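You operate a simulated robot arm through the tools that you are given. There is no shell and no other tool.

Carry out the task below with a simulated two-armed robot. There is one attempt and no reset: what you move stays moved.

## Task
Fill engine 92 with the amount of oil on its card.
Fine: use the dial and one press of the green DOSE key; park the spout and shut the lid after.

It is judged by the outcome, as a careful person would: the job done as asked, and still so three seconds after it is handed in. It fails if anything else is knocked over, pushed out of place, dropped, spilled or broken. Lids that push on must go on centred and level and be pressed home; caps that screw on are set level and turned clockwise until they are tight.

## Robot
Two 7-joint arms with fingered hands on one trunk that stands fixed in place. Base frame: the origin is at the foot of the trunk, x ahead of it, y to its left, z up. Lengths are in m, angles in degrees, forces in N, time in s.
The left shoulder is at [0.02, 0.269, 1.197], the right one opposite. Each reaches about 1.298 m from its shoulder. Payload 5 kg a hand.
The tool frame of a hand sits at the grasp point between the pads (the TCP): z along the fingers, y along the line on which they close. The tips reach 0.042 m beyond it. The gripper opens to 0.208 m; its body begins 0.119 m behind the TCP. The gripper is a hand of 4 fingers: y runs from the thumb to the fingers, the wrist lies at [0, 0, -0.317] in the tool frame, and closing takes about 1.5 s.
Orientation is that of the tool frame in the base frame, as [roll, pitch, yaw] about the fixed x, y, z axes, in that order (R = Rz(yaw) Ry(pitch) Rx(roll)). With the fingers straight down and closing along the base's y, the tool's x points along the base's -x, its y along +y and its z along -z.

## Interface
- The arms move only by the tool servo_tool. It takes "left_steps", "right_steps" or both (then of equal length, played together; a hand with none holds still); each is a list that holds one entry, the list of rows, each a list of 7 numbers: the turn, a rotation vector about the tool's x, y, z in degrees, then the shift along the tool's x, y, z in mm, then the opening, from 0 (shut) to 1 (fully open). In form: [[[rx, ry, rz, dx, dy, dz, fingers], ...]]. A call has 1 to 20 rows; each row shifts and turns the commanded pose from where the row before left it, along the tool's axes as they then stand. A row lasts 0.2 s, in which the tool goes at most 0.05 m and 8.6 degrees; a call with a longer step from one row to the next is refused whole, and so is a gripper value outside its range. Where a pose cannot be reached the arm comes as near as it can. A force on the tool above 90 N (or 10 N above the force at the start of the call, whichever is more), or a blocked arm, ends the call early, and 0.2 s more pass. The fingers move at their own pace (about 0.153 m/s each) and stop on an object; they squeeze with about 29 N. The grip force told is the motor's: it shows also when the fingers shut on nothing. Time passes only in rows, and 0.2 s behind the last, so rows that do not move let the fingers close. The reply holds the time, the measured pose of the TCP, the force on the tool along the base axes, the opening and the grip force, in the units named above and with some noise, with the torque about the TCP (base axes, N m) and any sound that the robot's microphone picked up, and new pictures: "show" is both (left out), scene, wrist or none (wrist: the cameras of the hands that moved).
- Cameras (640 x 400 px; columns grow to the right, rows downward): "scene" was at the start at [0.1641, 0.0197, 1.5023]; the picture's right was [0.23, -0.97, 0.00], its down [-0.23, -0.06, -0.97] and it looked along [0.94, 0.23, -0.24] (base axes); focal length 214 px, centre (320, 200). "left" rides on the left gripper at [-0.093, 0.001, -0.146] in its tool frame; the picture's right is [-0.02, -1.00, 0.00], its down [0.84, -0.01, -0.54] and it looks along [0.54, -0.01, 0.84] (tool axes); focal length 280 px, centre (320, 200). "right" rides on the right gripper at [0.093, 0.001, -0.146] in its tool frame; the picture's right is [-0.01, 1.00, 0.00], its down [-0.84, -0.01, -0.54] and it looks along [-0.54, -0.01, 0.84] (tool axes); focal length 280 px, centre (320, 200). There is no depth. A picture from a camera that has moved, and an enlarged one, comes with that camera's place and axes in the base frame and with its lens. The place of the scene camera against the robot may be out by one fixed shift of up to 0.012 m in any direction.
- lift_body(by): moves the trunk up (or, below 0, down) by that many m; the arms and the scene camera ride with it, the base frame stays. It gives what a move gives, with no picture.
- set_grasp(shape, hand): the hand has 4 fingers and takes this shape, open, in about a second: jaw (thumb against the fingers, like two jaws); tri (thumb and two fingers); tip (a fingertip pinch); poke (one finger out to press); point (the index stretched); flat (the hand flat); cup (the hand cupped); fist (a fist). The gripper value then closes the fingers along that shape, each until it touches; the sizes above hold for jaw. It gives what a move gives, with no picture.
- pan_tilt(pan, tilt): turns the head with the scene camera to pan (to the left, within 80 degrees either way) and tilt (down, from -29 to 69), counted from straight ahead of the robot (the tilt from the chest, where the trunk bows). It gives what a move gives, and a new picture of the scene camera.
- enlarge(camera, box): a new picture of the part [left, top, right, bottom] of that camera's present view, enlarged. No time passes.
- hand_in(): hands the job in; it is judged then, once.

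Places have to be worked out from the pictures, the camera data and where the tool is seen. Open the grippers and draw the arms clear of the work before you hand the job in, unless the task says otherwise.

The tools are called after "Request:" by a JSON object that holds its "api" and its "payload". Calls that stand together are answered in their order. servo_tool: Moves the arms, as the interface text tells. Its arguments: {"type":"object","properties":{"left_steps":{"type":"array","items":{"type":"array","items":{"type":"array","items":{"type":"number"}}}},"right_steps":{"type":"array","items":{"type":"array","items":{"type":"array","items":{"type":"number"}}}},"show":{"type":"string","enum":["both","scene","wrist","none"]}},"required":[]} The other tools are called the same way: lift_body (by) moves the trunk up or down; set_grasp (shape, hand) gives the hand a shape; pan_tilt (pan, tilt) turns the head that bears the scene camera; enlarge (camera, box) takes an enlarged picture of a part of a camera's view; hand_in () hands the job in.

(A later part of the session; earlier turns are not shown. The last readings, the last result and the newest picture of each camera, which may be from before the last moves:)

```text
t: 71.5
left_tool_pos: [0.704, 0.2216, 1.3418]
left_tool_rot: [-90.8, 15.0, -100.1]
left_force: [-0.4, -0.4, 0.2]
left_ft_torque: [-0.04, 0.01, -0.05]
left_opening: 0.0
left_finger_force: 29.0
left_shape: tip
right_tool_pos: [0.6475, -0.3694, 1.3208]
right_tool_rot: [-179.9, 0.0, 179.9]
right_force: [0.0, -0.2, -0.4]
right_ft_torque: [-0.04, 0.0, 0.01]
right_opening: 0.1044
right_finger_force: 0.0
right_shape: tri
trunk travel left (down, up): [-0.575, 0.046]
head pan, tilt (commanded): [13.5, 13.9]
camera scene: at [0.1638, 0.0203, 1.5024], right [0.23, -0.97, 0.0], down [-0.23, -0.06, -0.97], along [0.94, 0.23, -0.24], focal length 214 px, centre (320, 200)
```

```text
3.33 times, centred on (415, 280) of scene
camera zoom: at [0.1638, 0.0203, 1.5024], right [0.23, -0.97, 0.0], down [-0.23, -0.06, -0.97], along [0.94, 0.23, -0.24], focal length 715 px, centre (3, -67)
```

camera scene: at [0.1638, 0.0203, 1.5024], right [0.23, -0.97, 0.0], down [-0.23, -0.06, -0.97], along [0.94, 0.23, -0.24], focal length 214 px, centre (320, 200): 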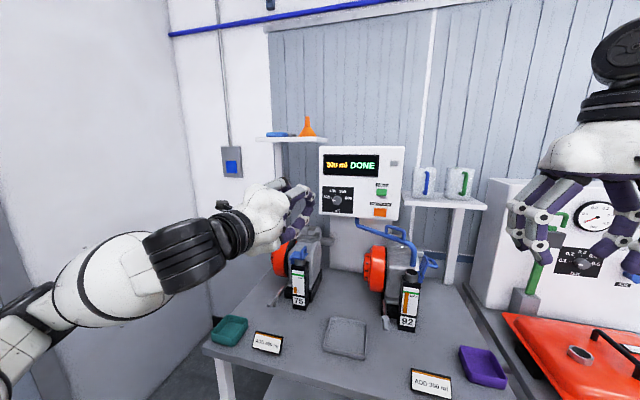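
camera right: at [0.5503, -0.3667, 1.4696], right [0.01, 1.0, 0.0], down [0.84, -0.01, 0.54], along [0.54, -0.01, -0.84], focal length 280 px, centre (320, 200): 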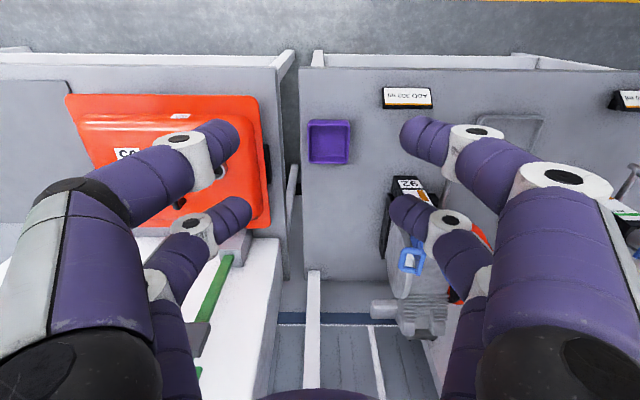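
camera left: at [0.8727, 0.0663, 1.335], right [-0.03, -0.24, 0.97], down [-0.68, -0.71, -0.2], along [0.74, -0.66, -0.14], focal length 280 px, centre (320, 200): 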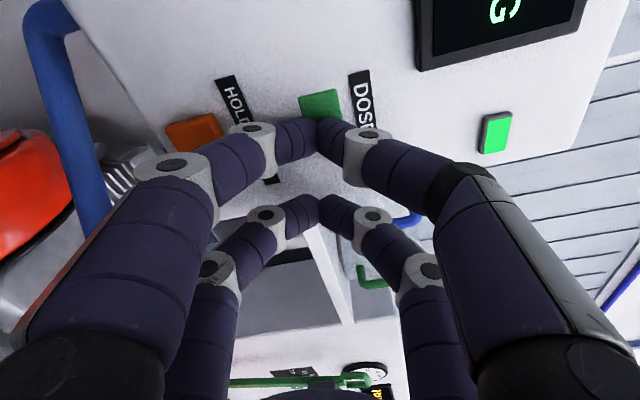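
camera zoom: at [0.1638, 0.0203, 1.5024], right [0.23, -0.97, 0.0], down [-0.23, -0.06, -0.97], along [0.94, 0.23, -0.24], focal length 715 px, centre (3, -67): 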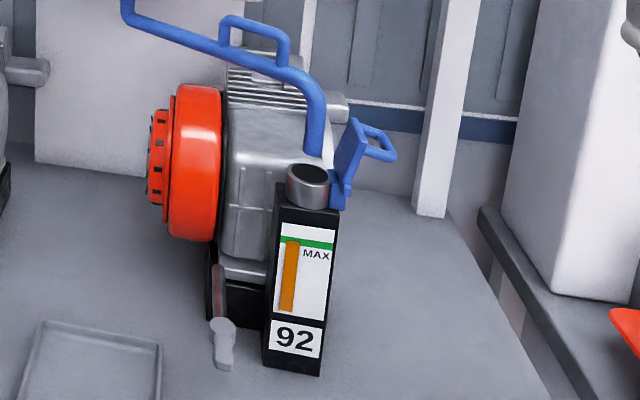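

The display shows 300 ml DONE and the sight glass has filled just to the green line. Now to park the spout: I bring the right hand back by the same path to its pre-grip pose behind the loop.

Request:
{"api": "servo_tool", "payload": {"right_steps": [[[0, 0, 0, -30, 30, 0, 0.35], [0, 0, 0, -30, 30, 0, 0.35], [0, 0, 0, -30, 30, 0, 0.35], [0, 0, 0, -30, 30, 0, 0.35], [0, 0, 0, -30, 30, 0, 0.35], [0, -8, 0, 0, 0, 0, 0.35], [0, -8, 0, 0, 0, 0, 0.35], [0, -8, 0, 0, 0, 0, 0.35], [0, -8, 0, 0, 0, 0, 0.35], [0, -8, 0, 0, 0, 0, 0.35], [-5.517, 0, -6.572, 0, 0, 0, 0.35], [-5.517, 0, -6.572, 0, 0, 0, 0.35], [-5.517, 0, -6.572, 0, 0, 0, 0.35], [-5.517, 0, -6.572, 0, 0, 0, 0.35], [-5.517, 0, -6.572, 0, 0, 0, 0.35], [-5.517, 0, -6.572, 0, 0, 0, 0.35], [0, 0, 0, -19.6, -17.8, 25.2, 0.35], [0, 0, 0, -19.6, -17.8, 25.2, 0.35], [0, 0, 0, -19.6, -17.8, 25.2, 0.35], [0, 0, 0, 0, 0, 0, 0.35]]]}}

Request:
{"api": "enlarge", "payload": {"camera": "right", "box": [160, 0, 480, 260]}}

Request:
{"api": "enlarge", "payload": {"camera": "scene", "box": [340, 180, 460, 300]}}

```text
t: 75.7
left_tool_pos: [0.704, 0.2193, 1.3427]
left_tool_rot: [-90.8, 14.9, -100.2]
left_force: [-0.4, -0.6, -0.1]
left_ft_torque: [0.0, 0.01, 0.05]
left_opening: 0.0
left_finger_force: 29.4
left_shape: tip
right_tool_pos: [0.8987, -0.1821, 1.3024]
right_tool_rot: [179.9, 40.1, -128.8]
right_force: [-0.3, -0.8, 0.2]
right_ft_torque: [0.07, 0.01, 0.0]
right_opening: 0.073
right_finger_force: 0.1
right_shape: tri
trunk travel left (down, up): [-0.575, 0.046]
head pan, tilt (commanded): [13.5, 13.9]
camera scene: at [0.1637, 0.0191, 1.5025], right [0.23, -0.97, 0.0], down [-0.23, -0.06, -0.97], along [0.94, 0.23, -0.24], focal length 214 px, centre (320, 200)
camera right: at [0.7933, -0.31, 1.3537], right [-0.77, 0.63, 0.01], down [0.2, 0.23, 0.95], along [0.6, 0.74, -0.3], focal length 280 px, centre (320, 200)
```

scene: 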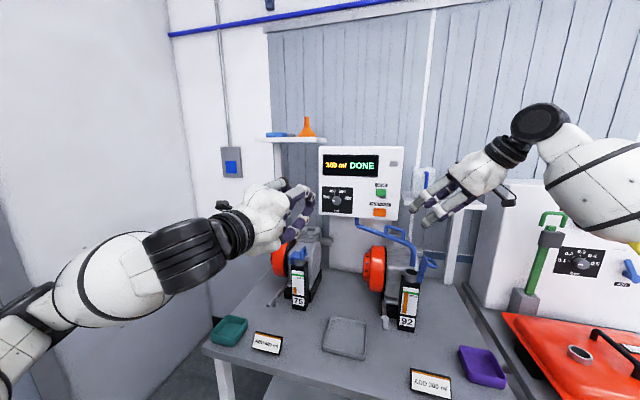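
right: 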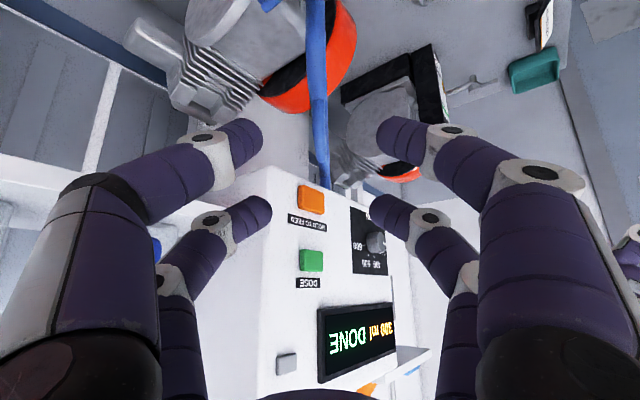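

```text
1.54 times, centred on (320, 130) of right
camera zoom: at [0.7933, -0.31, 1.3537], right [-0.77, 0.63, 0.01], down [0.2, 0.23, 0.95], along [0.6, 0.74, -0.3], focal length 431 px, centre (320, 308)
```

zoom: 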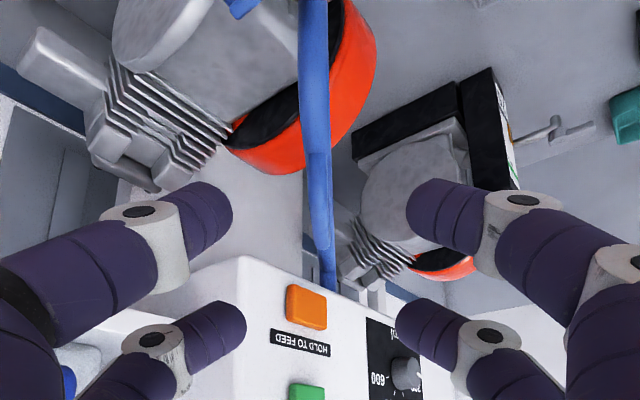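

```text
3.33 times, centred on (400, 240) of scene
camera zoom: at [0.1637, 0.0191, 1.5025], right [0.23, -0.97, 0.0], down [-0.23, -0.06, -0.97], along [0.94, 0.23, -0.24], focal length 715 px, centre (53, 67)
```

zoom: 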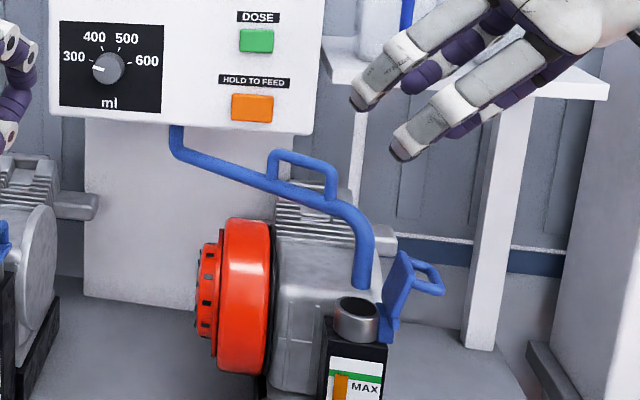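

The hand is at the same pre-grip pose with the spout centred between the fingers. I advance 140 mm along the tool axis to straddle the loop and part-close.

Request:
{"api": "servo_tool", "payload": {"right_steps": [[[0, 0, 0, 0, 0, 40, 0.35], [0, 0, 0, 0, 0, 40, 0.35], [0, 0, 0, 0, 0, 30, 0.35], [0, 0, 0, 0, 0, 30, 0.35], [0, 0, 0, 0, 0, 0, 0.14], [0, 0, 0, 0, 0, 0, 0.14], [0, 0, 0, 0, 0, 0, 0.14]]]}}

Request:
{"api": "enlarge", "payload": {"camera": "right", "box": [160, 0, 480, 260]}}

Request:
{"api": "enlarge", "payload": {"camera": "scene", "box": [340, 180, 460, 300]}}

```text
t: 77.3
left_tool_pos: [0.7036, 0.2203, 1.3417]
left_tool_rot: [-90.8, 15.0, -100.2]
left_force: [0.3, 0.3, -0.2]
left_ft_torque: [0.03, 0.05, 0.04]
left_opening: 0.0
left_finger_force: 29.4
left_shape: tip
right_tool_pos: [0.9546, -0.1102, 1.1952]
right_tool_rot: [179.9, 39.9, -128.7]
right_force: [-0.3, -0.2, -0.3]
right_ft_torque: [0.01, 0.02, 0.02]
right_opening: 0.0297
right_finger_force: 0.0
right_shape: tri
trunk travel left (down, up): [-0.575, 0.046]
head pan, tilt (commanded): [13.5, 13.9]
camera scene: at [0.164, 0.0197, 1.5024], right [0.23, -0.97, 0.0], down [-0.23, -0.06, -0.97], along [0.94, 0.23, -0.24], focal length 214 px, centre (320, 200)
camera right: at [0.849, -0.2385, 1.2464], right [-0.77, 0.63, 0.01], down [0.2, 0.23, 0.95], along [0.6, 0.74, -0.3], focal length 280 px, centre (320, 200)
```

scene: 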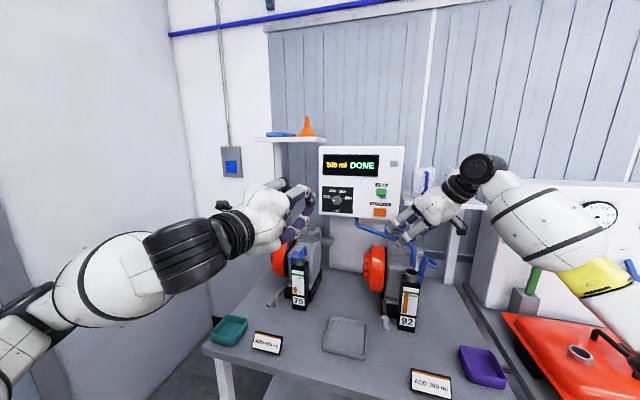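
right: 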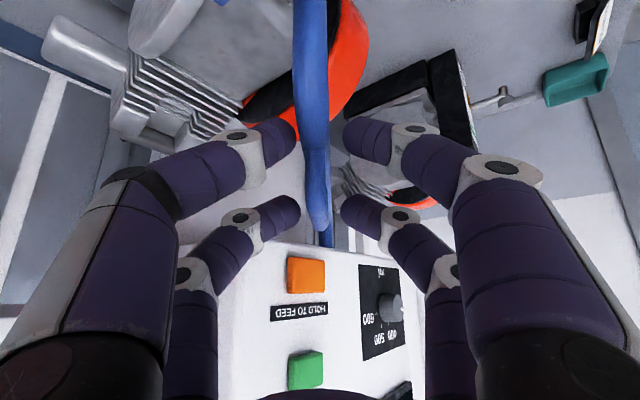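

```text
1.54 times, centred on (320, 130) of right
camera zoom: at [0.849, -0.2385, 1.2464], right [-0.77, 0.63, 0.01], down [0.2, 0.23, 0.95], along [0.6, 0.74, -0.3], focal length 431 px, centre (320, 308)
```

zoom: 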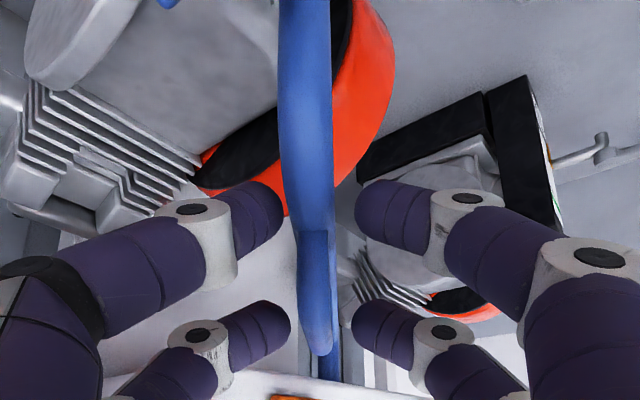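

```text
3.33 times, centred on (400, 240) of scene
camera zoom: at [0.164, 0.0197, 1.5024], right [0.23, -0.97, 0.0], down [-0.23, -0.06, -0.97], along [0.94, 0.23, -0.24], focal length 715 px, centre (53, 67)
```

zoom: 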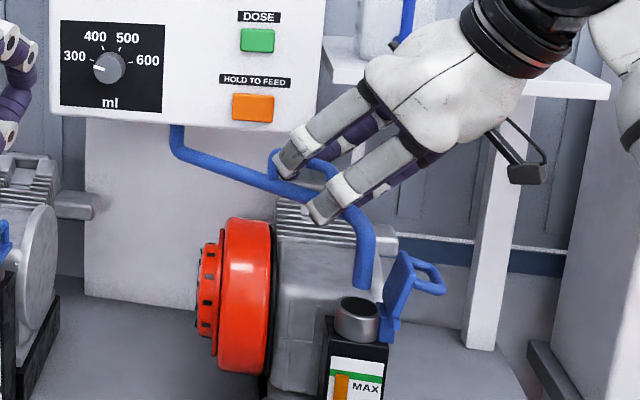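

The loop is straddled again. I swing the spout back along the same arc toward its parked position (9 steps of 5.7°).

Request:
{"api": "servo_tool", "payload": {"right_steps": [[[3.68, 0, 4.38, -0.9, 24.2, 0.8, 0.14], [3.68, 0, 4.38, -0.9, 24.2, 0.8, 0.14], [3.68, 0, 4.38, -0.9, 24.2, 0.8, 0.14], [3.68, 0, 4.38, -0.9, 24.2, 0.8, 0.14], [3.68, 0, 4.38, -0.9, 24.2, 0.8, 0.14], [3.68, 0, 4.38, -0.9, 24.2, 0.8, 0.14], [3.68, 0, 4.38, -0.9, 24.2, 0.8, 0.14], [3.68, 0, 4.38, -0.9, 24.2, 0.8, 0.14], [3.68, 0, 4.38, -0.9, 24.2, 0.8, 0.14], [0, 0, 0, 0, 0, 0, 0.14]]]}}

Request:
{"api": "enlarge", "payload": {"camera": "right", "box": [160, 0, 480, 260]}}

Request:
{"api": "enlarge", "payload": {"camera": "scene", "box": [310, 180, 430, 300]}}

```text
t: 79.5
left_tool_pos: [0.7046, 0.2198, 1.3405]
left_tool_rot: [-90.9, 14.9, -100.2]
left_force: [0.7, -0.4, -0.8]
left_ft_torque: [-0.01, 0.0, 0.01]
left_opening: 0.0
left_finger_force: 29.2
left_shape: tip
right_tool_pos: [0.8617, 0.0764, 1.1948]
right_tool_rot: [179.8, 40.0, 179.7]
right_force: [0.5, -0.5, 0.6]
right_ft_torque: [0.06, 0.03, 0.05]
right_opening: 0.0292
right_finger_force: 0.1
right_shape: tri
trunk travel left (down, up): [-0.575, 0.046]
head pan, tilt (commanded): [13.5, 13.9]
camera scene: at [0.1642, 0.0191, 1.5023], right [0.23, -0.97, 0.0], down [-0.23, -0.06, -0.97], along [0.94, 0.23, -0.24], focal length 214 px, centre (320, 200)
camera right: at [0.6971, 0.0792, 1.2462], right [0.02, 1.0, 0.01], down [0.3, -0.01, 0.95], along [0.95, -0.01, -0.3], focal length 280 px, centre (320, 200)
```

scene: 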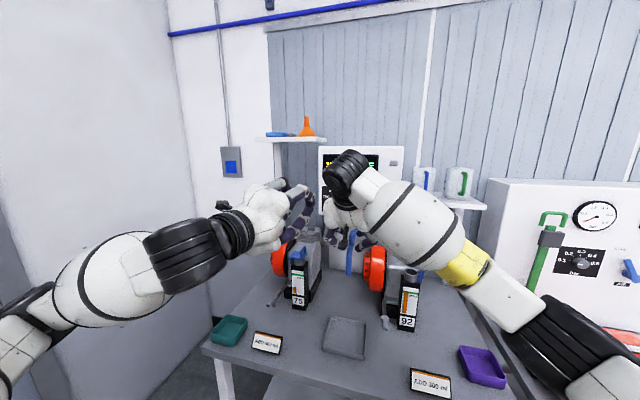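
right: 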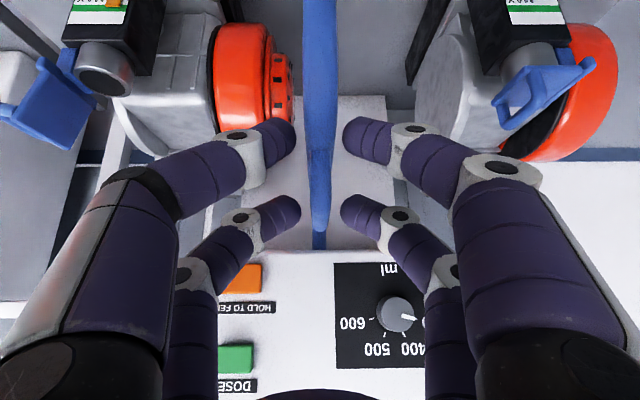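

```text
1.54 times, centred on (320, 130) of right
camera zoom: at [0.6971, 0.0792, 1.2462], right [0.02, 1.0, 0.01], down [0.3, -0.01, 0.95], along [0.95, -0.01, -0.3], focal length 431 px, centre (320, 308)
```

zoom: 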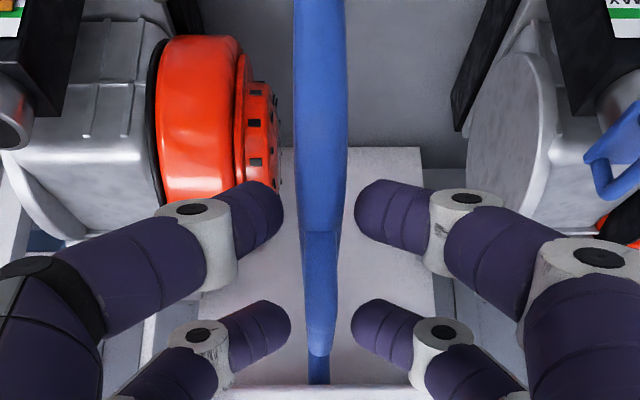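

```text
3.33 times, centred on (370, 240) of scene
camera zoom: at [0.1642, 0.0191, 1.5023], right [0.23, -0.97, 0.0], down [-0.23, -0.06, -0.97], along [0.94, 0.23, -0.24], focal length 715 px, centre (153, 67)
```

zoom: 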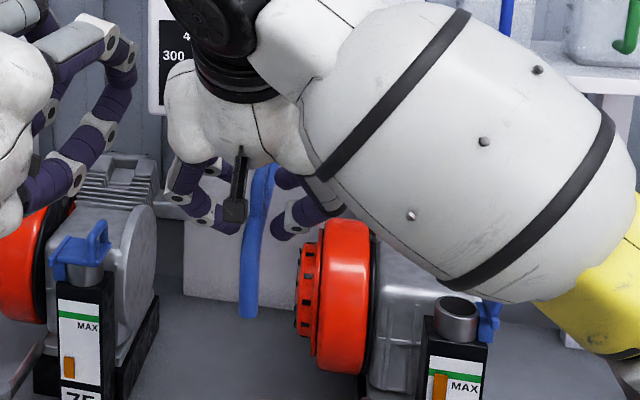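

The spout tip is at the same scene pixel as at the start (≈348.7, 274.5). I open and back out along the tool axis, then compare it closely with the original.

Request:
{"api": "servo_tool", "payload": {"right_steps": [[[0, 0, 0, 0, 0, 0, 0.35], [0, 0, 0, 0, 0, 0, 0.35], [0, 0, 0, 0, 0, -30, 0.35], [0, 0, 0, 0, 0, -35, 0.35], [0, 0, 0, 0, 0, -40, 0.35], [0, 0, 0, -10, -40, -10, 0.35], [0, 0, 0, -10, -40, -10, 0.35], [0, 0, 0, 0, -45, 0, 0.35], [0, 0, 0, 0, -45, 0, 0.35], [0, 0, 0, 0, -45, 0, 0.35], [0, 0, 0, 0, 0, 0, 0.35]]]}}

Request:
{"api": "enlarge", "payload": {"camera": "scene", "box": [330, 205, 380, 285]}}

Request:
{"api": "enlarge", "payload": {"camera": "scene", "box": [320, 180, 360, 220]}}

```text
t: 81.9
left_tool_pos: [0.7042, 0.2219, 1.343]
left_tool_rot: [-90.9, 15.0, -100.1]
left_force: [-0.8, 0.2, -0.2]
left_ft_torque: [-0.01, -0.02, -0.06]
left_opening: 0.0
left_finger_force: 29.0
left_shape: tip
right_tool_pos: [0.797, -0.1361, 1.3047]
right_tool_rot: [-180.0, 40.0, -179.9]
right_force: [0.6, 1.5, -0.5]
right_ft_torque: [-0.13, 0.0, -0.09]
right_opening: 0.0724
right_finger_force: 0.0
right_shape: tri
trunk travel left (down, up): [-0.575, 0.046]
head pan, tilt (commanded): [13.5, 13.9]
camera scene: at [0.1638, 0.0208, 1.5023], right [0.23, -0.97, 0.0], down [-0.23, -0.06, -0.97], along [0.94, 0.23, -0.24], focal length 214 px, centre (320, 200)
camera right: at [0.6327, -0.1337, 1.3559], right [0.01, 1.0, 0.01], down [0.3, -0.01, 0.95], along [0.95, -0.01, -0.3], focal length 280 px, centre (320, 200)
```

scene: 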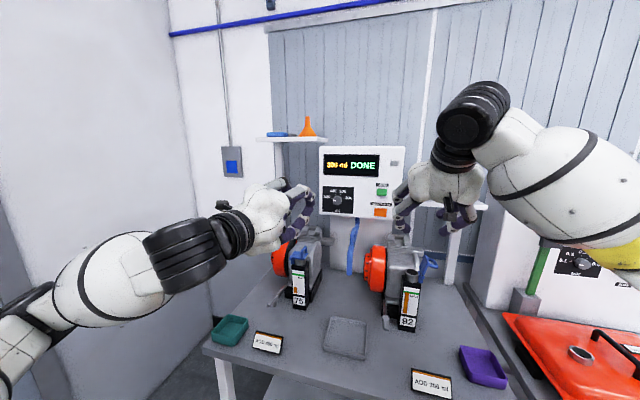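
right: 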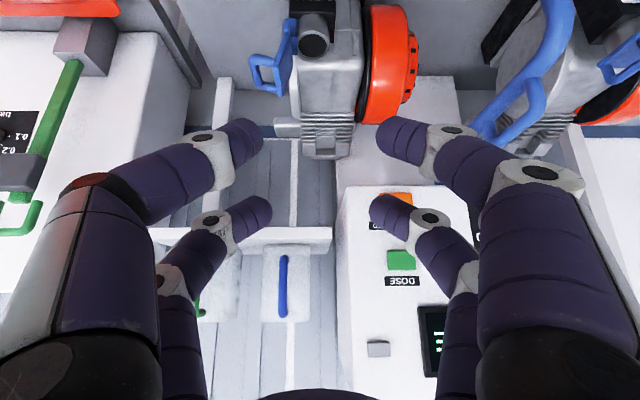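

```text
5.00 times, centred on (355, 245) of scene
camera zoom: at [0.1638, 0.0208, 1.5023], right [0.23, -0.97, 0.0], down [-0.23, -0.06, -0.97], along [0.94, 0.23, -0.24], focal length 1072 px, centre (145, -25)
```

zoom: 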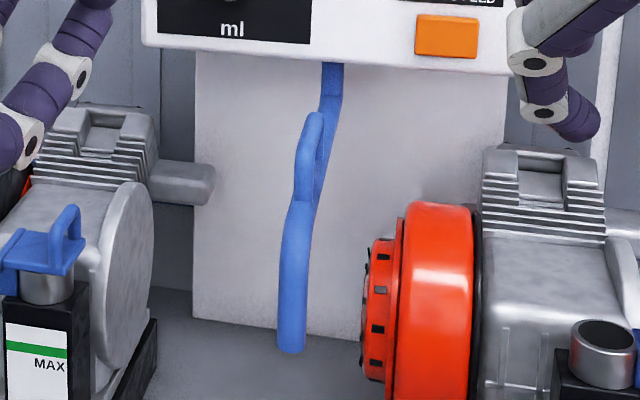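

```text
10.00 times, centred on (340, 200) of scene
camera zoom: at [0.1638, 0.0208, 1.5023], right [0.23, -0.97, 0.0], down [-0.23, -0.06, -0.97], along [0.94, 0.23, -0.24], focal length 2145 px, centre (120, 200)
```

zoom: 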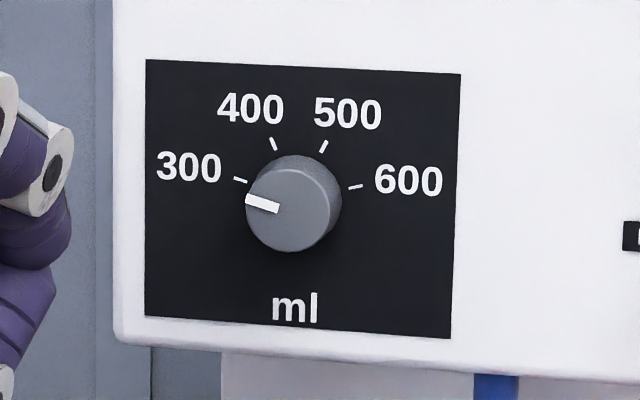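

The dial is exactly on 300 and the spout is back at its original parked position (all pixels match to the start). Now I close the lid of 92: first the right hand goes fingers-down, half open, above the lid.

Request:
{"api": "servo_tool", "payload": {"right_steps": [[[0, 8, 0, 0, 0, 0, 0.45], [0, 8, 0, 0, 0, 0, 0.45], [0, 8, 0, 0, 0, 0, 0.45], [0, 8, 0, 0, 0, 0, 0.45], [0, 8, 0, 0, 0, 0, 0.45], [0, 0, 0, -24, -13.5, 26, 0.45], [0, 0, 0, -24, -13.5, 26, 0.45], [0, 0, 0, -24, -13.5, 26, 0.45], [0, 0, 0, -24, -13.5, 26, 0.45], [0, 0, 0, 0, 0, 0, 0.45]]]}}

Request:
{"api": "enlarge", "payload": {"camera": "right", "box": [180, 60, 460, 260]}}

Request:
{"api": "enlarge", "payload": {"camera": "scene", "box": [370, 200, 470, 300]}}

```text
t: 84.1
left_tool_pos: [0.7043, 0.2203, 1.3422]
left_tool_rot: [-90.8, 15.0, -100.1]
left_force: [0.3, -0.3, -0.2]
left_ft_torque: [-0.05, 0.01, 0.0]
left_opening: 0.0001
left_finger_force: 29.5
left_shape: tip
right_tool_pos: [0.8929, -0.1904, 1.2009]
right_tool_rot: [-179.9, 0.1, 179.9]
right_force: [-0.6, 0.7, 0.3]
right_ft_torque: [-0.01, -0.03, 0.01]
right_opening: 0.0932
right_finger_force: 0.2
right_shape: tri
trunk travel left (down, up): [-0.575, 0.046]
head pan, tilt (commanded): [13.5, 13.9]
camera scene: at [0.1637, 0.0197, 1.5025], right [0.23, -0.97, 0.0], down [-0.23, -0.06, -0.97], along [0.94, 0.23, -0.24], focal length 214 px, centre (320, 200)
camera right: at [0.7991, -0.1887, 1.3458], right [0.02, 1.0, 0.0], down [0.84, -0.01, 0.54], along [0.54, -0.01, -0.84], focal length 280 px, centre (320, 200)
```

scene: 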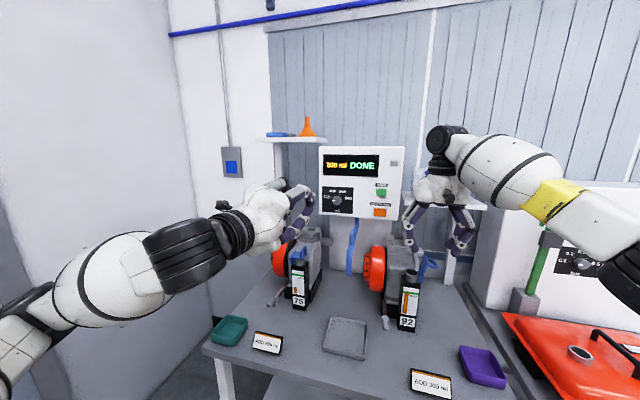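
right: 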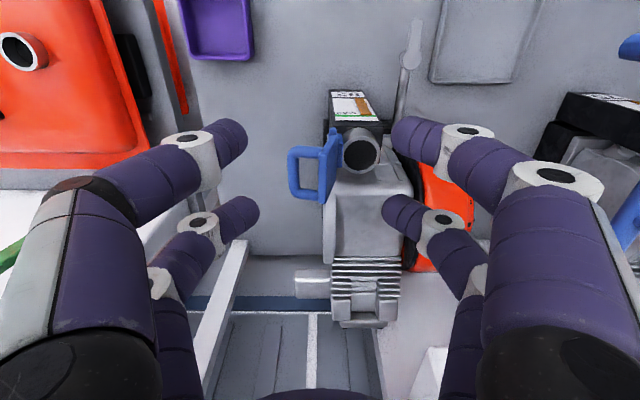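

```text
2.00 times, centred on (320, 160) of right
camera zoom: at [0.7991, -0.1887, 1.3458], right [0.02, 1.0, 0.0], down [0.84, -0.01, 0.54], along [0.54, -0.01, -0.84], focal length 561 px, centre (320, 280)
```

zoom: 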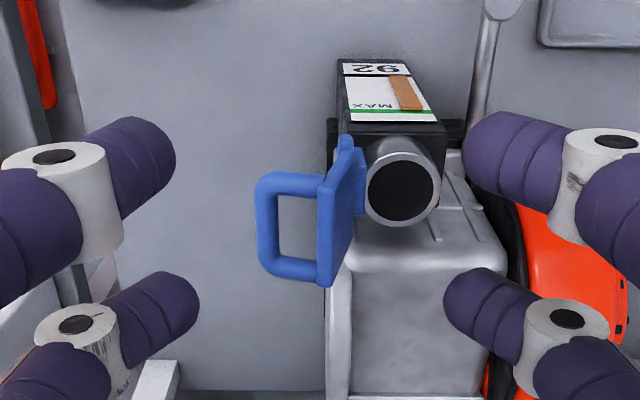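

```text
4.00 times, centred on (420, 250) of scene
camera zoom: at [0.1637, 0.0197, 1.5025], right [0.23, -0.97, 0.0], down [-0.23, -0.06, -0.97], along [0.94, 0.23, -0.24], focal length 858 px, centre (-80, 0)
```

zoom: 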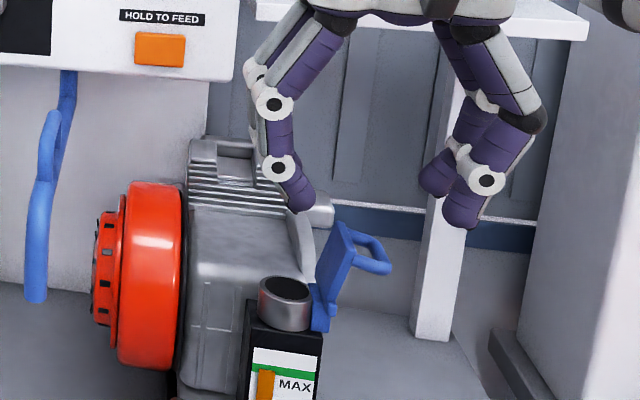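

The open lid's arch is at y≈-0.222, between the fingers. I widen slightly and descend to TCP z≈1.122 so that the -y fingers stand behind the arch.

Request:
{"api": "servo_tool", "payload": {"right_steps": [[[0, 0, 0, 0, 0, 0, 0.5], [0, 0, 0, 0, 0, 26, 0.5], [0, 0, 0, 0, 0, 26, 0.5], [0, 0, 0, 0, 0, 26, 0.5], [0, 0, 0, 0, 0, 0, 0.5]]]}}

Request:
{"api": "enlarge", "payload": {"camera": "right", "box": [180, 60, 460, 260]}}

Request:
{"api": "enlarge", "payload": {"camera": "scene", "box": [370, 200, 470, 300]}}

```text
t: 85.3
left_tool_pos: [0.705, 0.2209, 1.3432]
left_tool_rot: [-90.8, 14.9, -100.2]
left_force: [-0.7, 0.7, 0.1]
left_ft_torque: [0.0, 0.01, 0.0]
left_opening: 0.0
left_finger_force: 28.5
left_shape: tip
right_tool_pos: [0.8927, -0.189, 1.1235]
right_tool_rot: [180.0, 0.1, 180.0]
right_force: [-1.0, -0.1, 1.2]
right_ft_torque: [-0.06, -0.08, 0.01]
right_opening: 0.1033
right_finger_force: 0.1
right_shape: tri
trunk travel left (down, up): [-0.575, 0.046]
head pan, tilt (commanded): [13.5, 13.9]
camera scene: at [0.1631, 0.0201, 1.5026], right [0.23, -0.97, 0.0], down [-0.23, -0.06, -0.97], along [0.94, 0.23, -0.24], focal length 214 px, centre (320, 200)
camera right: at [0.7993, -0.1886, 1.2681], right [0.02, 1.0, 0.0], down [0.84, -0.01, 0.54], along [0.54, -0.01, -0.84], focal length 280 px, centre (320, 200)
```

scene: 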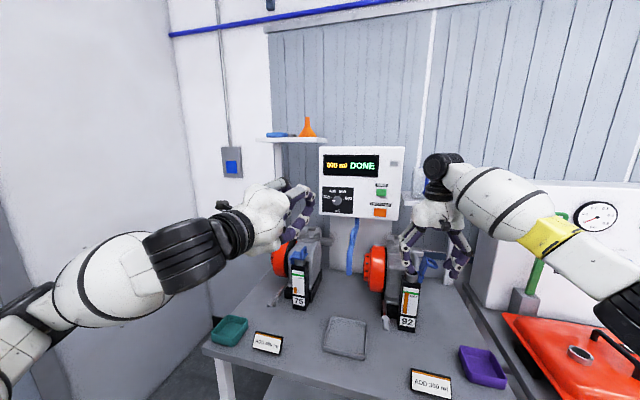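
right: 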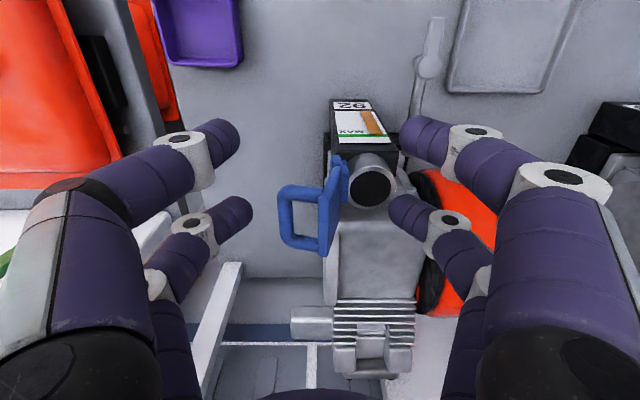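

```text
2.00 times, centred on (320, 160) of right
camera zoom: at [0.7993, -0.1886, 1.2681], right [0.02, 1.0, 0.0], down [0.84, -0.01, 0.54], along [0.54, -0.01, -0.84], focal length 561 px, centre (320, 280)
```

zoom: 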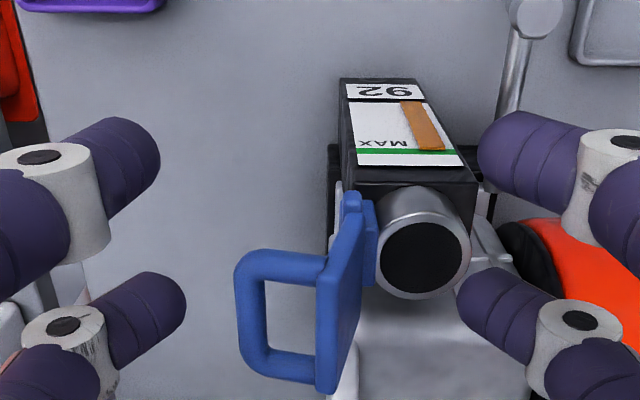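

```text
4.00 times, centred on (420, 250) of scene
camera zoom: at [0.1631, 0.0201, 1.5026], right [0.23, -0.97, 0.0], down [-0.23, -0.06, -0.97], along [0.94, 0.23, -0.24], focal length 858 px, centre (-80, 0)
```

zoom: 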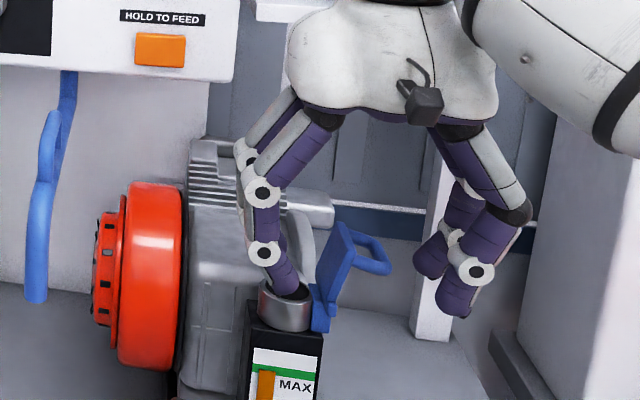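

The lid's arch is between the fingers with the -y fingers behind it. I sweep toward +y by 45 mm and check.

Request:
{"api": "servo_tool", "payload": {"right_steps": [[[0, 0, 0, 0, 10, 0, 0.5], [0, 0, 0, 0, 10, 0, 0.5], [0, 0, 0, 0, 10, 0, 0.5], [0, 0, 0, 0, 8, 0, 0.5], [0, 0, 0, 0, 7, 0, 0.5], [0, 0, 0, 0, 0, 0, 0.5]]]}}

Request:
{"api": "enlarge", "payload": {"camera": "right", "box": [180, 60, 460, 260]}}

Request:
{"api": "enlarge", "payload": {"camera": "scene", "box": [370, 200, 470, 300]}}

```text
t: 86.7
left_tool_pos: [0.7046, 0.2181, 1.3429]
left_tool_rot: [-90.9, 15.1, -100.1]
left_force: [0.6, -0.4, 0.3]
left_ft_torque: [-0.03, 0.03, 0.03]
left_opening: 0.0
left_finger_force: 28.6
left_shape: tip
right_tool_pos: [0.8934, -0.148, 1.1204]
right_tool_rot: [-180.0, 0.1, 179.8]
right_force: [2.8, -13.4, 11.6]
right_ft_torque: [-1.21, -0.43, -0.22]
right_opening: 0.109
right_finger_force: 0.1
right_shape: tri
trunk travel left (down, up): [-0.575, 0.046]
head pan, tilt (commanded): [13.5, 13.9]
camera scene: at [0.1635, 0.0188, 1.5025], right [0.23, -0.97, 0.0], down [-0.23, -0.06, -0.97], along [0.94, 0.23, -0.24], focal length 214 px, centre (320, 200)
camera right: at [0.7995, -0.1451, 1.2668], right [0.02, 1.0, 0.0], down [0.84, -0.01, 0.54], along [0.54, -0.01, -0.84], focal length 280 px, centre (320, 200)
```

scene: 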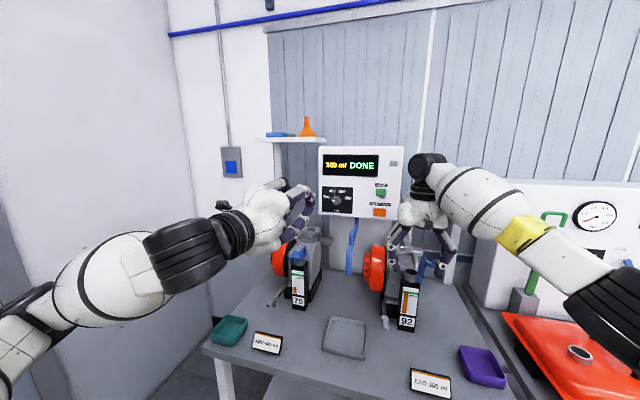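
right: 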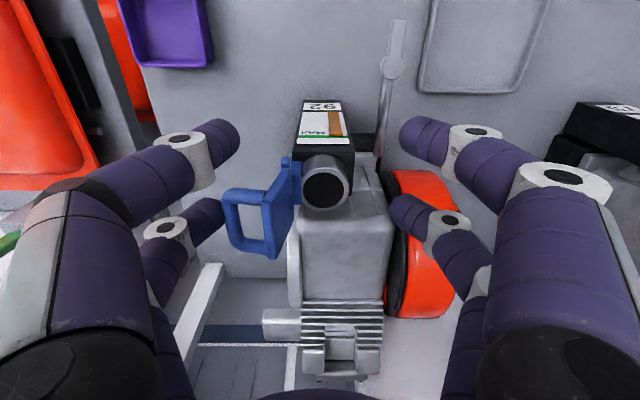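

```text
2.00 times, centred on (320, 160) of right
camera zoom: at [0.7995, -0.1451, 1.2668], right [0.02, 1.0, 0.0], down [0.84, -0.01, 0.54], along [0.54, -0.01, -0.84], focal length 561 px, centre (320, 280)
```

zoom: 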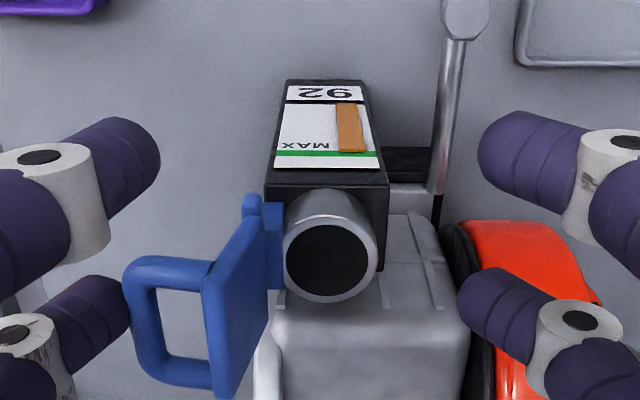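

```text
4.00 times, centred on (420, 250) of scene
camera zoom: at [0.1635, 0.0188, 1.5025], right [0.23, -0.97, 0.0], down [-0.23, -0.06, -0.97], along [0.94, 0.23, -0.24], focal length 858 px, centre (-80, 0)
```

zoom: 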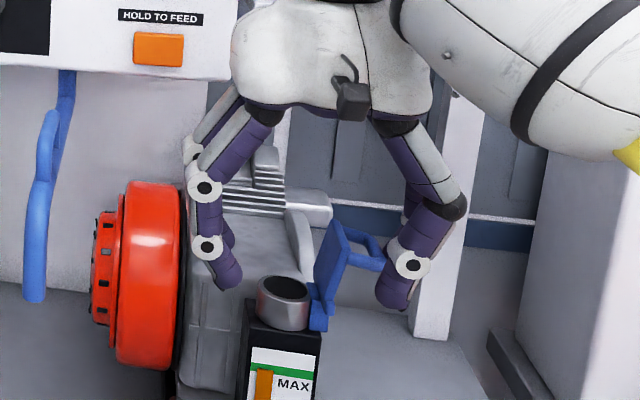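

The lid has not moved: the push goes nearly through the hinge because the fingertips are too high against the arch. I back off, lower the hand 18 mm so the pads meet the arch, and push again.

Request:
{"api": "servo_tool", "payload": {"right_steps": [[[0, 0, 0, 0, -15, 0, 0.5], [0, 0, 0, 0, -12, 0, 0.5], [0, 0, 0, 0, 0, 18, 0.5], [0, 0, 0, 0, 9, 0, 0.5], [0, 0, 0, 0, 9, 0, 0.5], [0, 0, 0, 0, 0, 0, 0.5]]]}}

Request:
{"api": "enlarge", "payload": {"camera": "right", "box": [180, 60, 460, 260]}}

Request:
{"api": "enlarge", "payload": {"camera": "scene", "box": [370, 200, 470, 300]}}

```text
t: 88.1
left_tool_pos: [0.703, 0.2208, 1.3424]
left_tool_rot: [-90.8, 15.0, -100.0]
left_force: [-0.3, 0.4, 0.2]
left_ft_torque: [-0.02, 0.02, 0.01]
left_opening: 0.0
left_finger_force: 29.3
left_shape: tip
right_tool_pos: [0.8924, -0.1542, 1.1037]
right_tool_rot: [180.0, -0.1, 179.9]
right_force: [0.7, -1.0, -0.1]
right_ft_torque: [0.0, -0.01, -0.04]
right_opening: 0.1036
right_finger_force: 0.0
right_shape: tri
trunk travel left (down, up): [-0.575, 0.046]
head pan, tilt (commanded): [13.5, 13.9]
camera scene: at [0.1638, 0.0198, 1.5024], right [0.23, -0.97, 0.0], down [-0.23, -0.06, -0.97], along [0.94, 0.23, -0.24], focal length 214 px, centre (320, 200)
camera right: at [0.7993, -0.1529, 1.2488], right [0.02, 1.0, 0.0], down [0.84, -0.01, 0.54], along [0.54, -0.01, -0.84], focal length 280 px, centre (320, 200)
```

scene: 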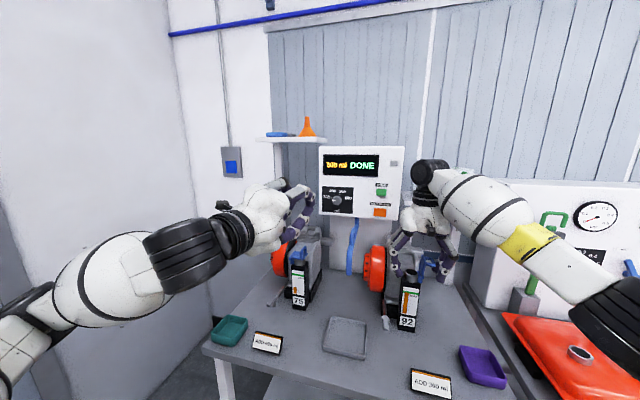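
right: 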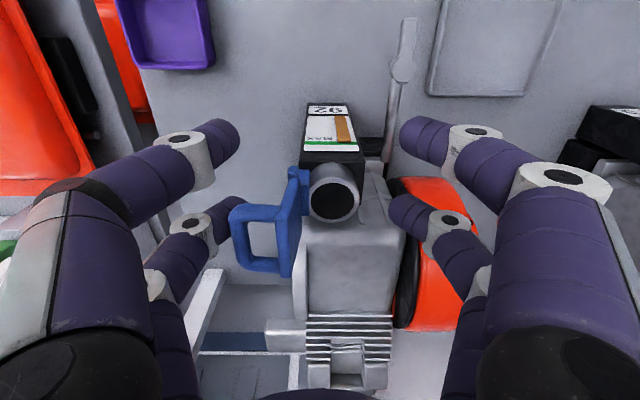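

```text
2.00 times, centred on (320, 160) of right
camera zoom: at [0.7993, -0.1529, 1.2488], right [0.02, 1.0, 0.0], down [0.84, -0.01, 0.54], along [0.54, -0.01, -0.84], focal length 561 px, centre (320, 280)
```

zoom: 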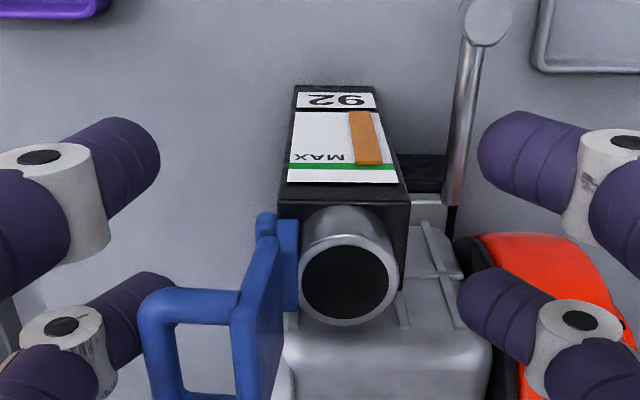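

```text
4.00 times, centred on (420, 250) of scene
camera zoom: at [0.1638, 0.0198, 1.5024], right [0.23, -0.97, 0.0], down [-0.23, -0.06, -0.97], along [0.94, 0.23, -0.24], focal length 858 px, centre (-80, 0)
```

zoom: 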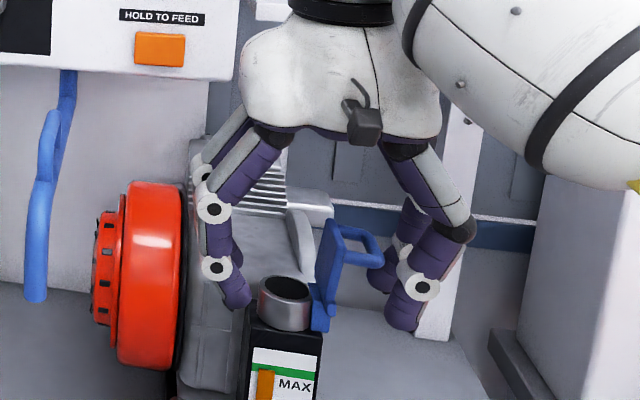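

The fingers are now lower than the arch. I push toward +y again by 25 mm.

Request:
{"api": "servo_tool", "payload": {"right_steps": [[[0, 0, 0, 0, 8, 0, 0.5], [0, 0, 0, 0, 8, 0, 0.5], [0, 0, 0, 0, 9, 0, 0.5], [0, 0, 0, 0, 0, 0, 0.5]]]}}

Request:
{"api": "enlarge", "payload": {"camera": "right", "box": [180, 60, 460, 260]}}

Request:
{"api": "enlarge", "payload": {"camera": "scene", "box": [370, 200, 470, 300]}}

```text
t: 89.1
left_tool_pos: [0.7054, 0.2192, 1.341]
left_tool_rot: [-90.8, 15.0, -100.1]
left_force: [0.3, -0.1, -0.1]
left_ft_torque: [-0.02, 0.02, 0.04]
left_opening: 0.0
left_finger_force: 28.9
left_shape: tip
right_tool_pos: [0.8939, -0.1295, 1.1027]
right_tool_rot: [179.9, 0.0, 179.8]
right_force: [0.2, 0.7, 0.1]
right_ft_torque: [0.06, 0.01, 0.0]
right_opening: 0.1036
right_finger_force: 0.0
right_shape: tri
trunk travel left (down, up): [-0.575, 0.046]
head pan, tilt (commanded): [13.5, 13.9]
camera scene: at [0.1642, 0.0193, 1.5023], right [0.23, -0.97, 0.0], down [-0.23, -0.06, -0.97], along [0.94, 0.23, -0.24], focal length 214 px, centre (320, 200)
camera right: at [0.8003, -0.1281, 1.249], right [0.02, 1.0, 0.0], down [0.84, -0.01, 0.54], along [0.54, -0.01, -0.84], focal length 280 px, centre (320, 200)
```

scene: 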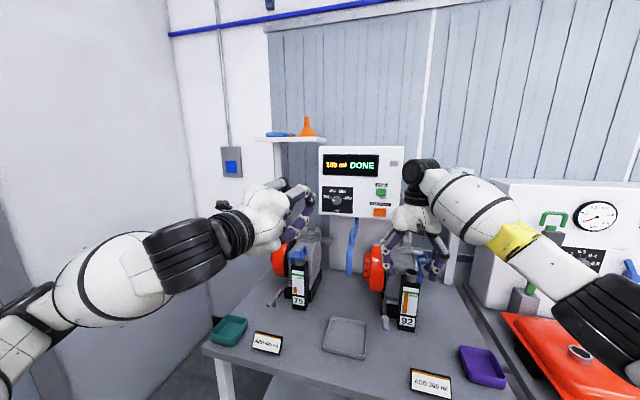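
right: 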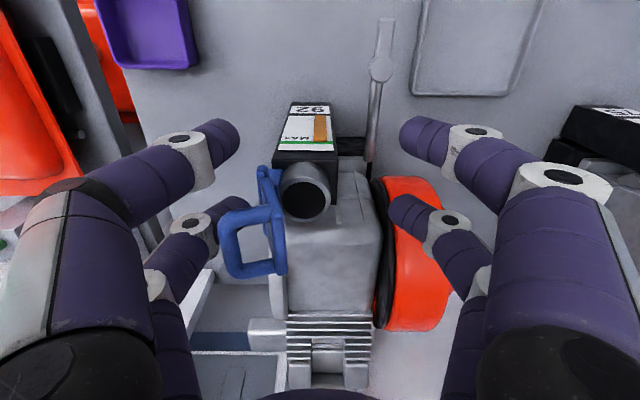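

```text
2.00 times, centred on (320, 160) of right
camera zoom: at [0.8003, -0.1281, 1.249], right [0.02, 1.0, 0.0], down [0.84, -0.01, 0.54], along [0.54, -0.01, -0.84], focal length 561 px, centre (320, 280)
```

zoom: 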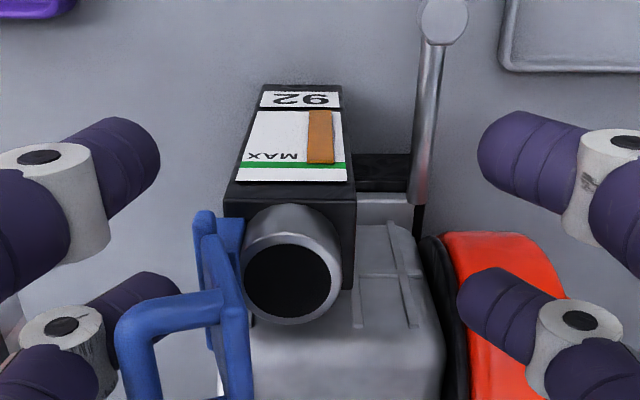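

```text
4.00 times, centred on (420, 250) of scene
camera zoom: at [0.1642, 0.0193, 1.5023], right [0.23, -0.97, 0.0], down [-0.23, -0.06, -0.97], along [0.94, 0.23, -0.24], focal length 858 px, centre (-80, 0)
```

zoom: 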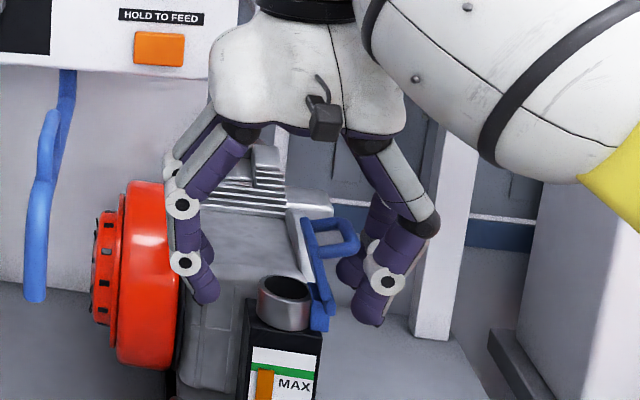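

The lid is now near vertical and moves easily. I continue toward +y while rising 20 mm, to clear the hinge.

Request:
{"api": "servo_tool", "payload": {"right_steps": [[[0, 0, 0, 0, 0, -10, 0.5], [0, 0, 0, 0, 6, -10, 0.5], [0, 0, 0, 0, 10, 0, 0.5], [0, 0, 0, 0, 10, 0, 0.5], [0, 0, 0, 0, 0, 0, 0.5]]]}}

Request:
{"api": "enlarge", "payload": {"camera": "right", "box": [180, 60, 460, 260]}}

Request:
{"api": "enlarge", "payload": {"camera": "scene", "box": [370, 200, 470, 300]}}

```text
t: 90.3
left_tool_pos: [0.7044, 0.2196, 1.3418]
left_tool_rot: [-90.9, 15.0, -100.1]
left_force: [-0.5, -0.2, 0.4]
left_ft_torque: [-0.01, -0.01, 0.0]
left_opening: 0.0
left_finger_force: 29.1
left_shape: tip
right_tool_pos: [0.8934, -0.1037, 1.1242]
right_tool_rot: [179.9, -0.1, 179.9]
right_force: [0.8, -0.8, -0.3]
right_ft_torque: [0.04, 0.01, -0.02]
right_opening: 0.1037
right_finger_force: 0.1
right_shape: tri
trunk travel left (down, up): [-0.575, 0.046]
head pan, tilt (commanded): [13.5, 13.9]
camera scene: at [0.1643, 0.0195, 1.5023], right [0.23, -0.97, 0.0], down [-0.23, -0.06, -0.97], along [0.94, 0.23, -0.24], focal length 214 px, centre (320, 200)
camera right: at [0.8006, -0.1024, 1.2695], right [0.02, 1.0, 0.0], down [0.84, -0.01, 0.54], along [0.54, -0.01, -0.84], focal length 280 px, centre (320, 200)
```

scene: 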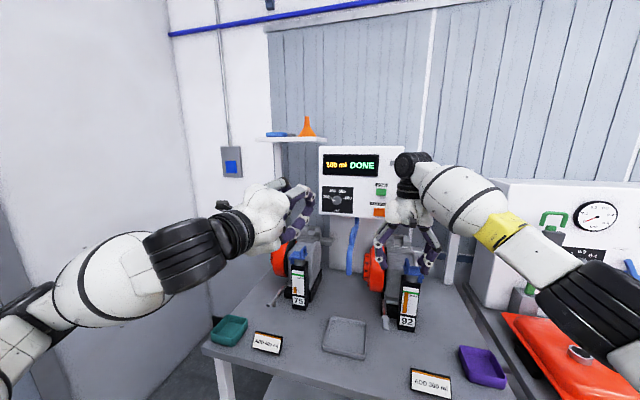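
right: 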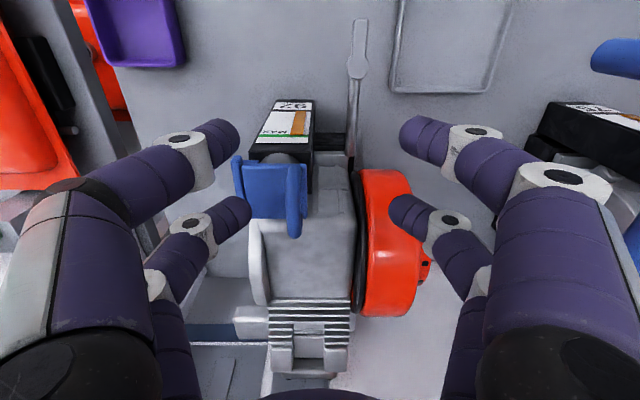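

```text
2.00 times, centred on (320, 160) of right
camera zoom: at [0.8006, -0.1024, 1.2695], right [0.02, 1.0, 0.0], down [0.84, -0.01, 0.54], along [0.54, -0.01, -0.84], focal length 561 px, centre (320, 280)
```

zoom: 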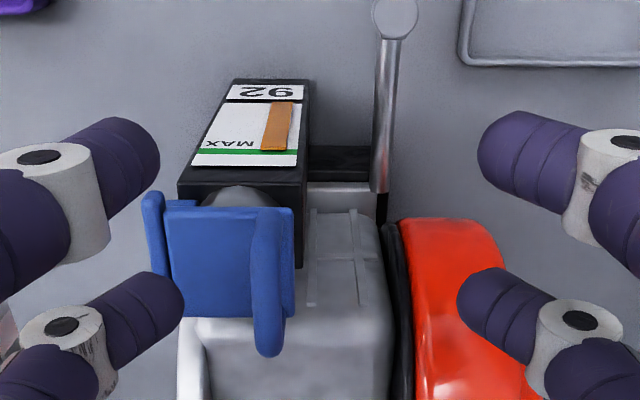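

```text
4.00 times, centred on (420, 250) of scene
camera zoom: at [0.1643, 0.0195, 1.5023], right [0.23, -0.97, 0.0], down [-0.23, -0.06, -0.97], along [0.94, 0.23, -0.24], focal length 858 px, centre (-80, 0)
```

zoom: 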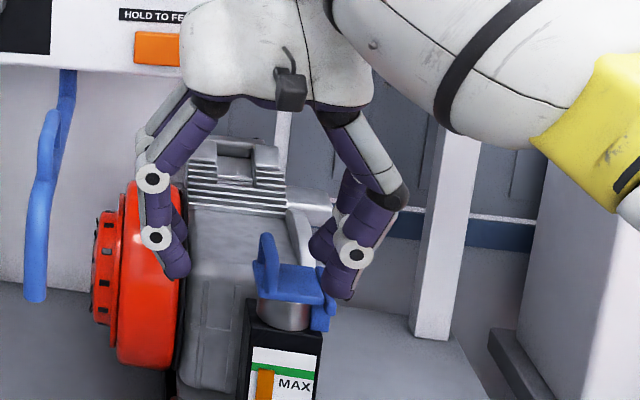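

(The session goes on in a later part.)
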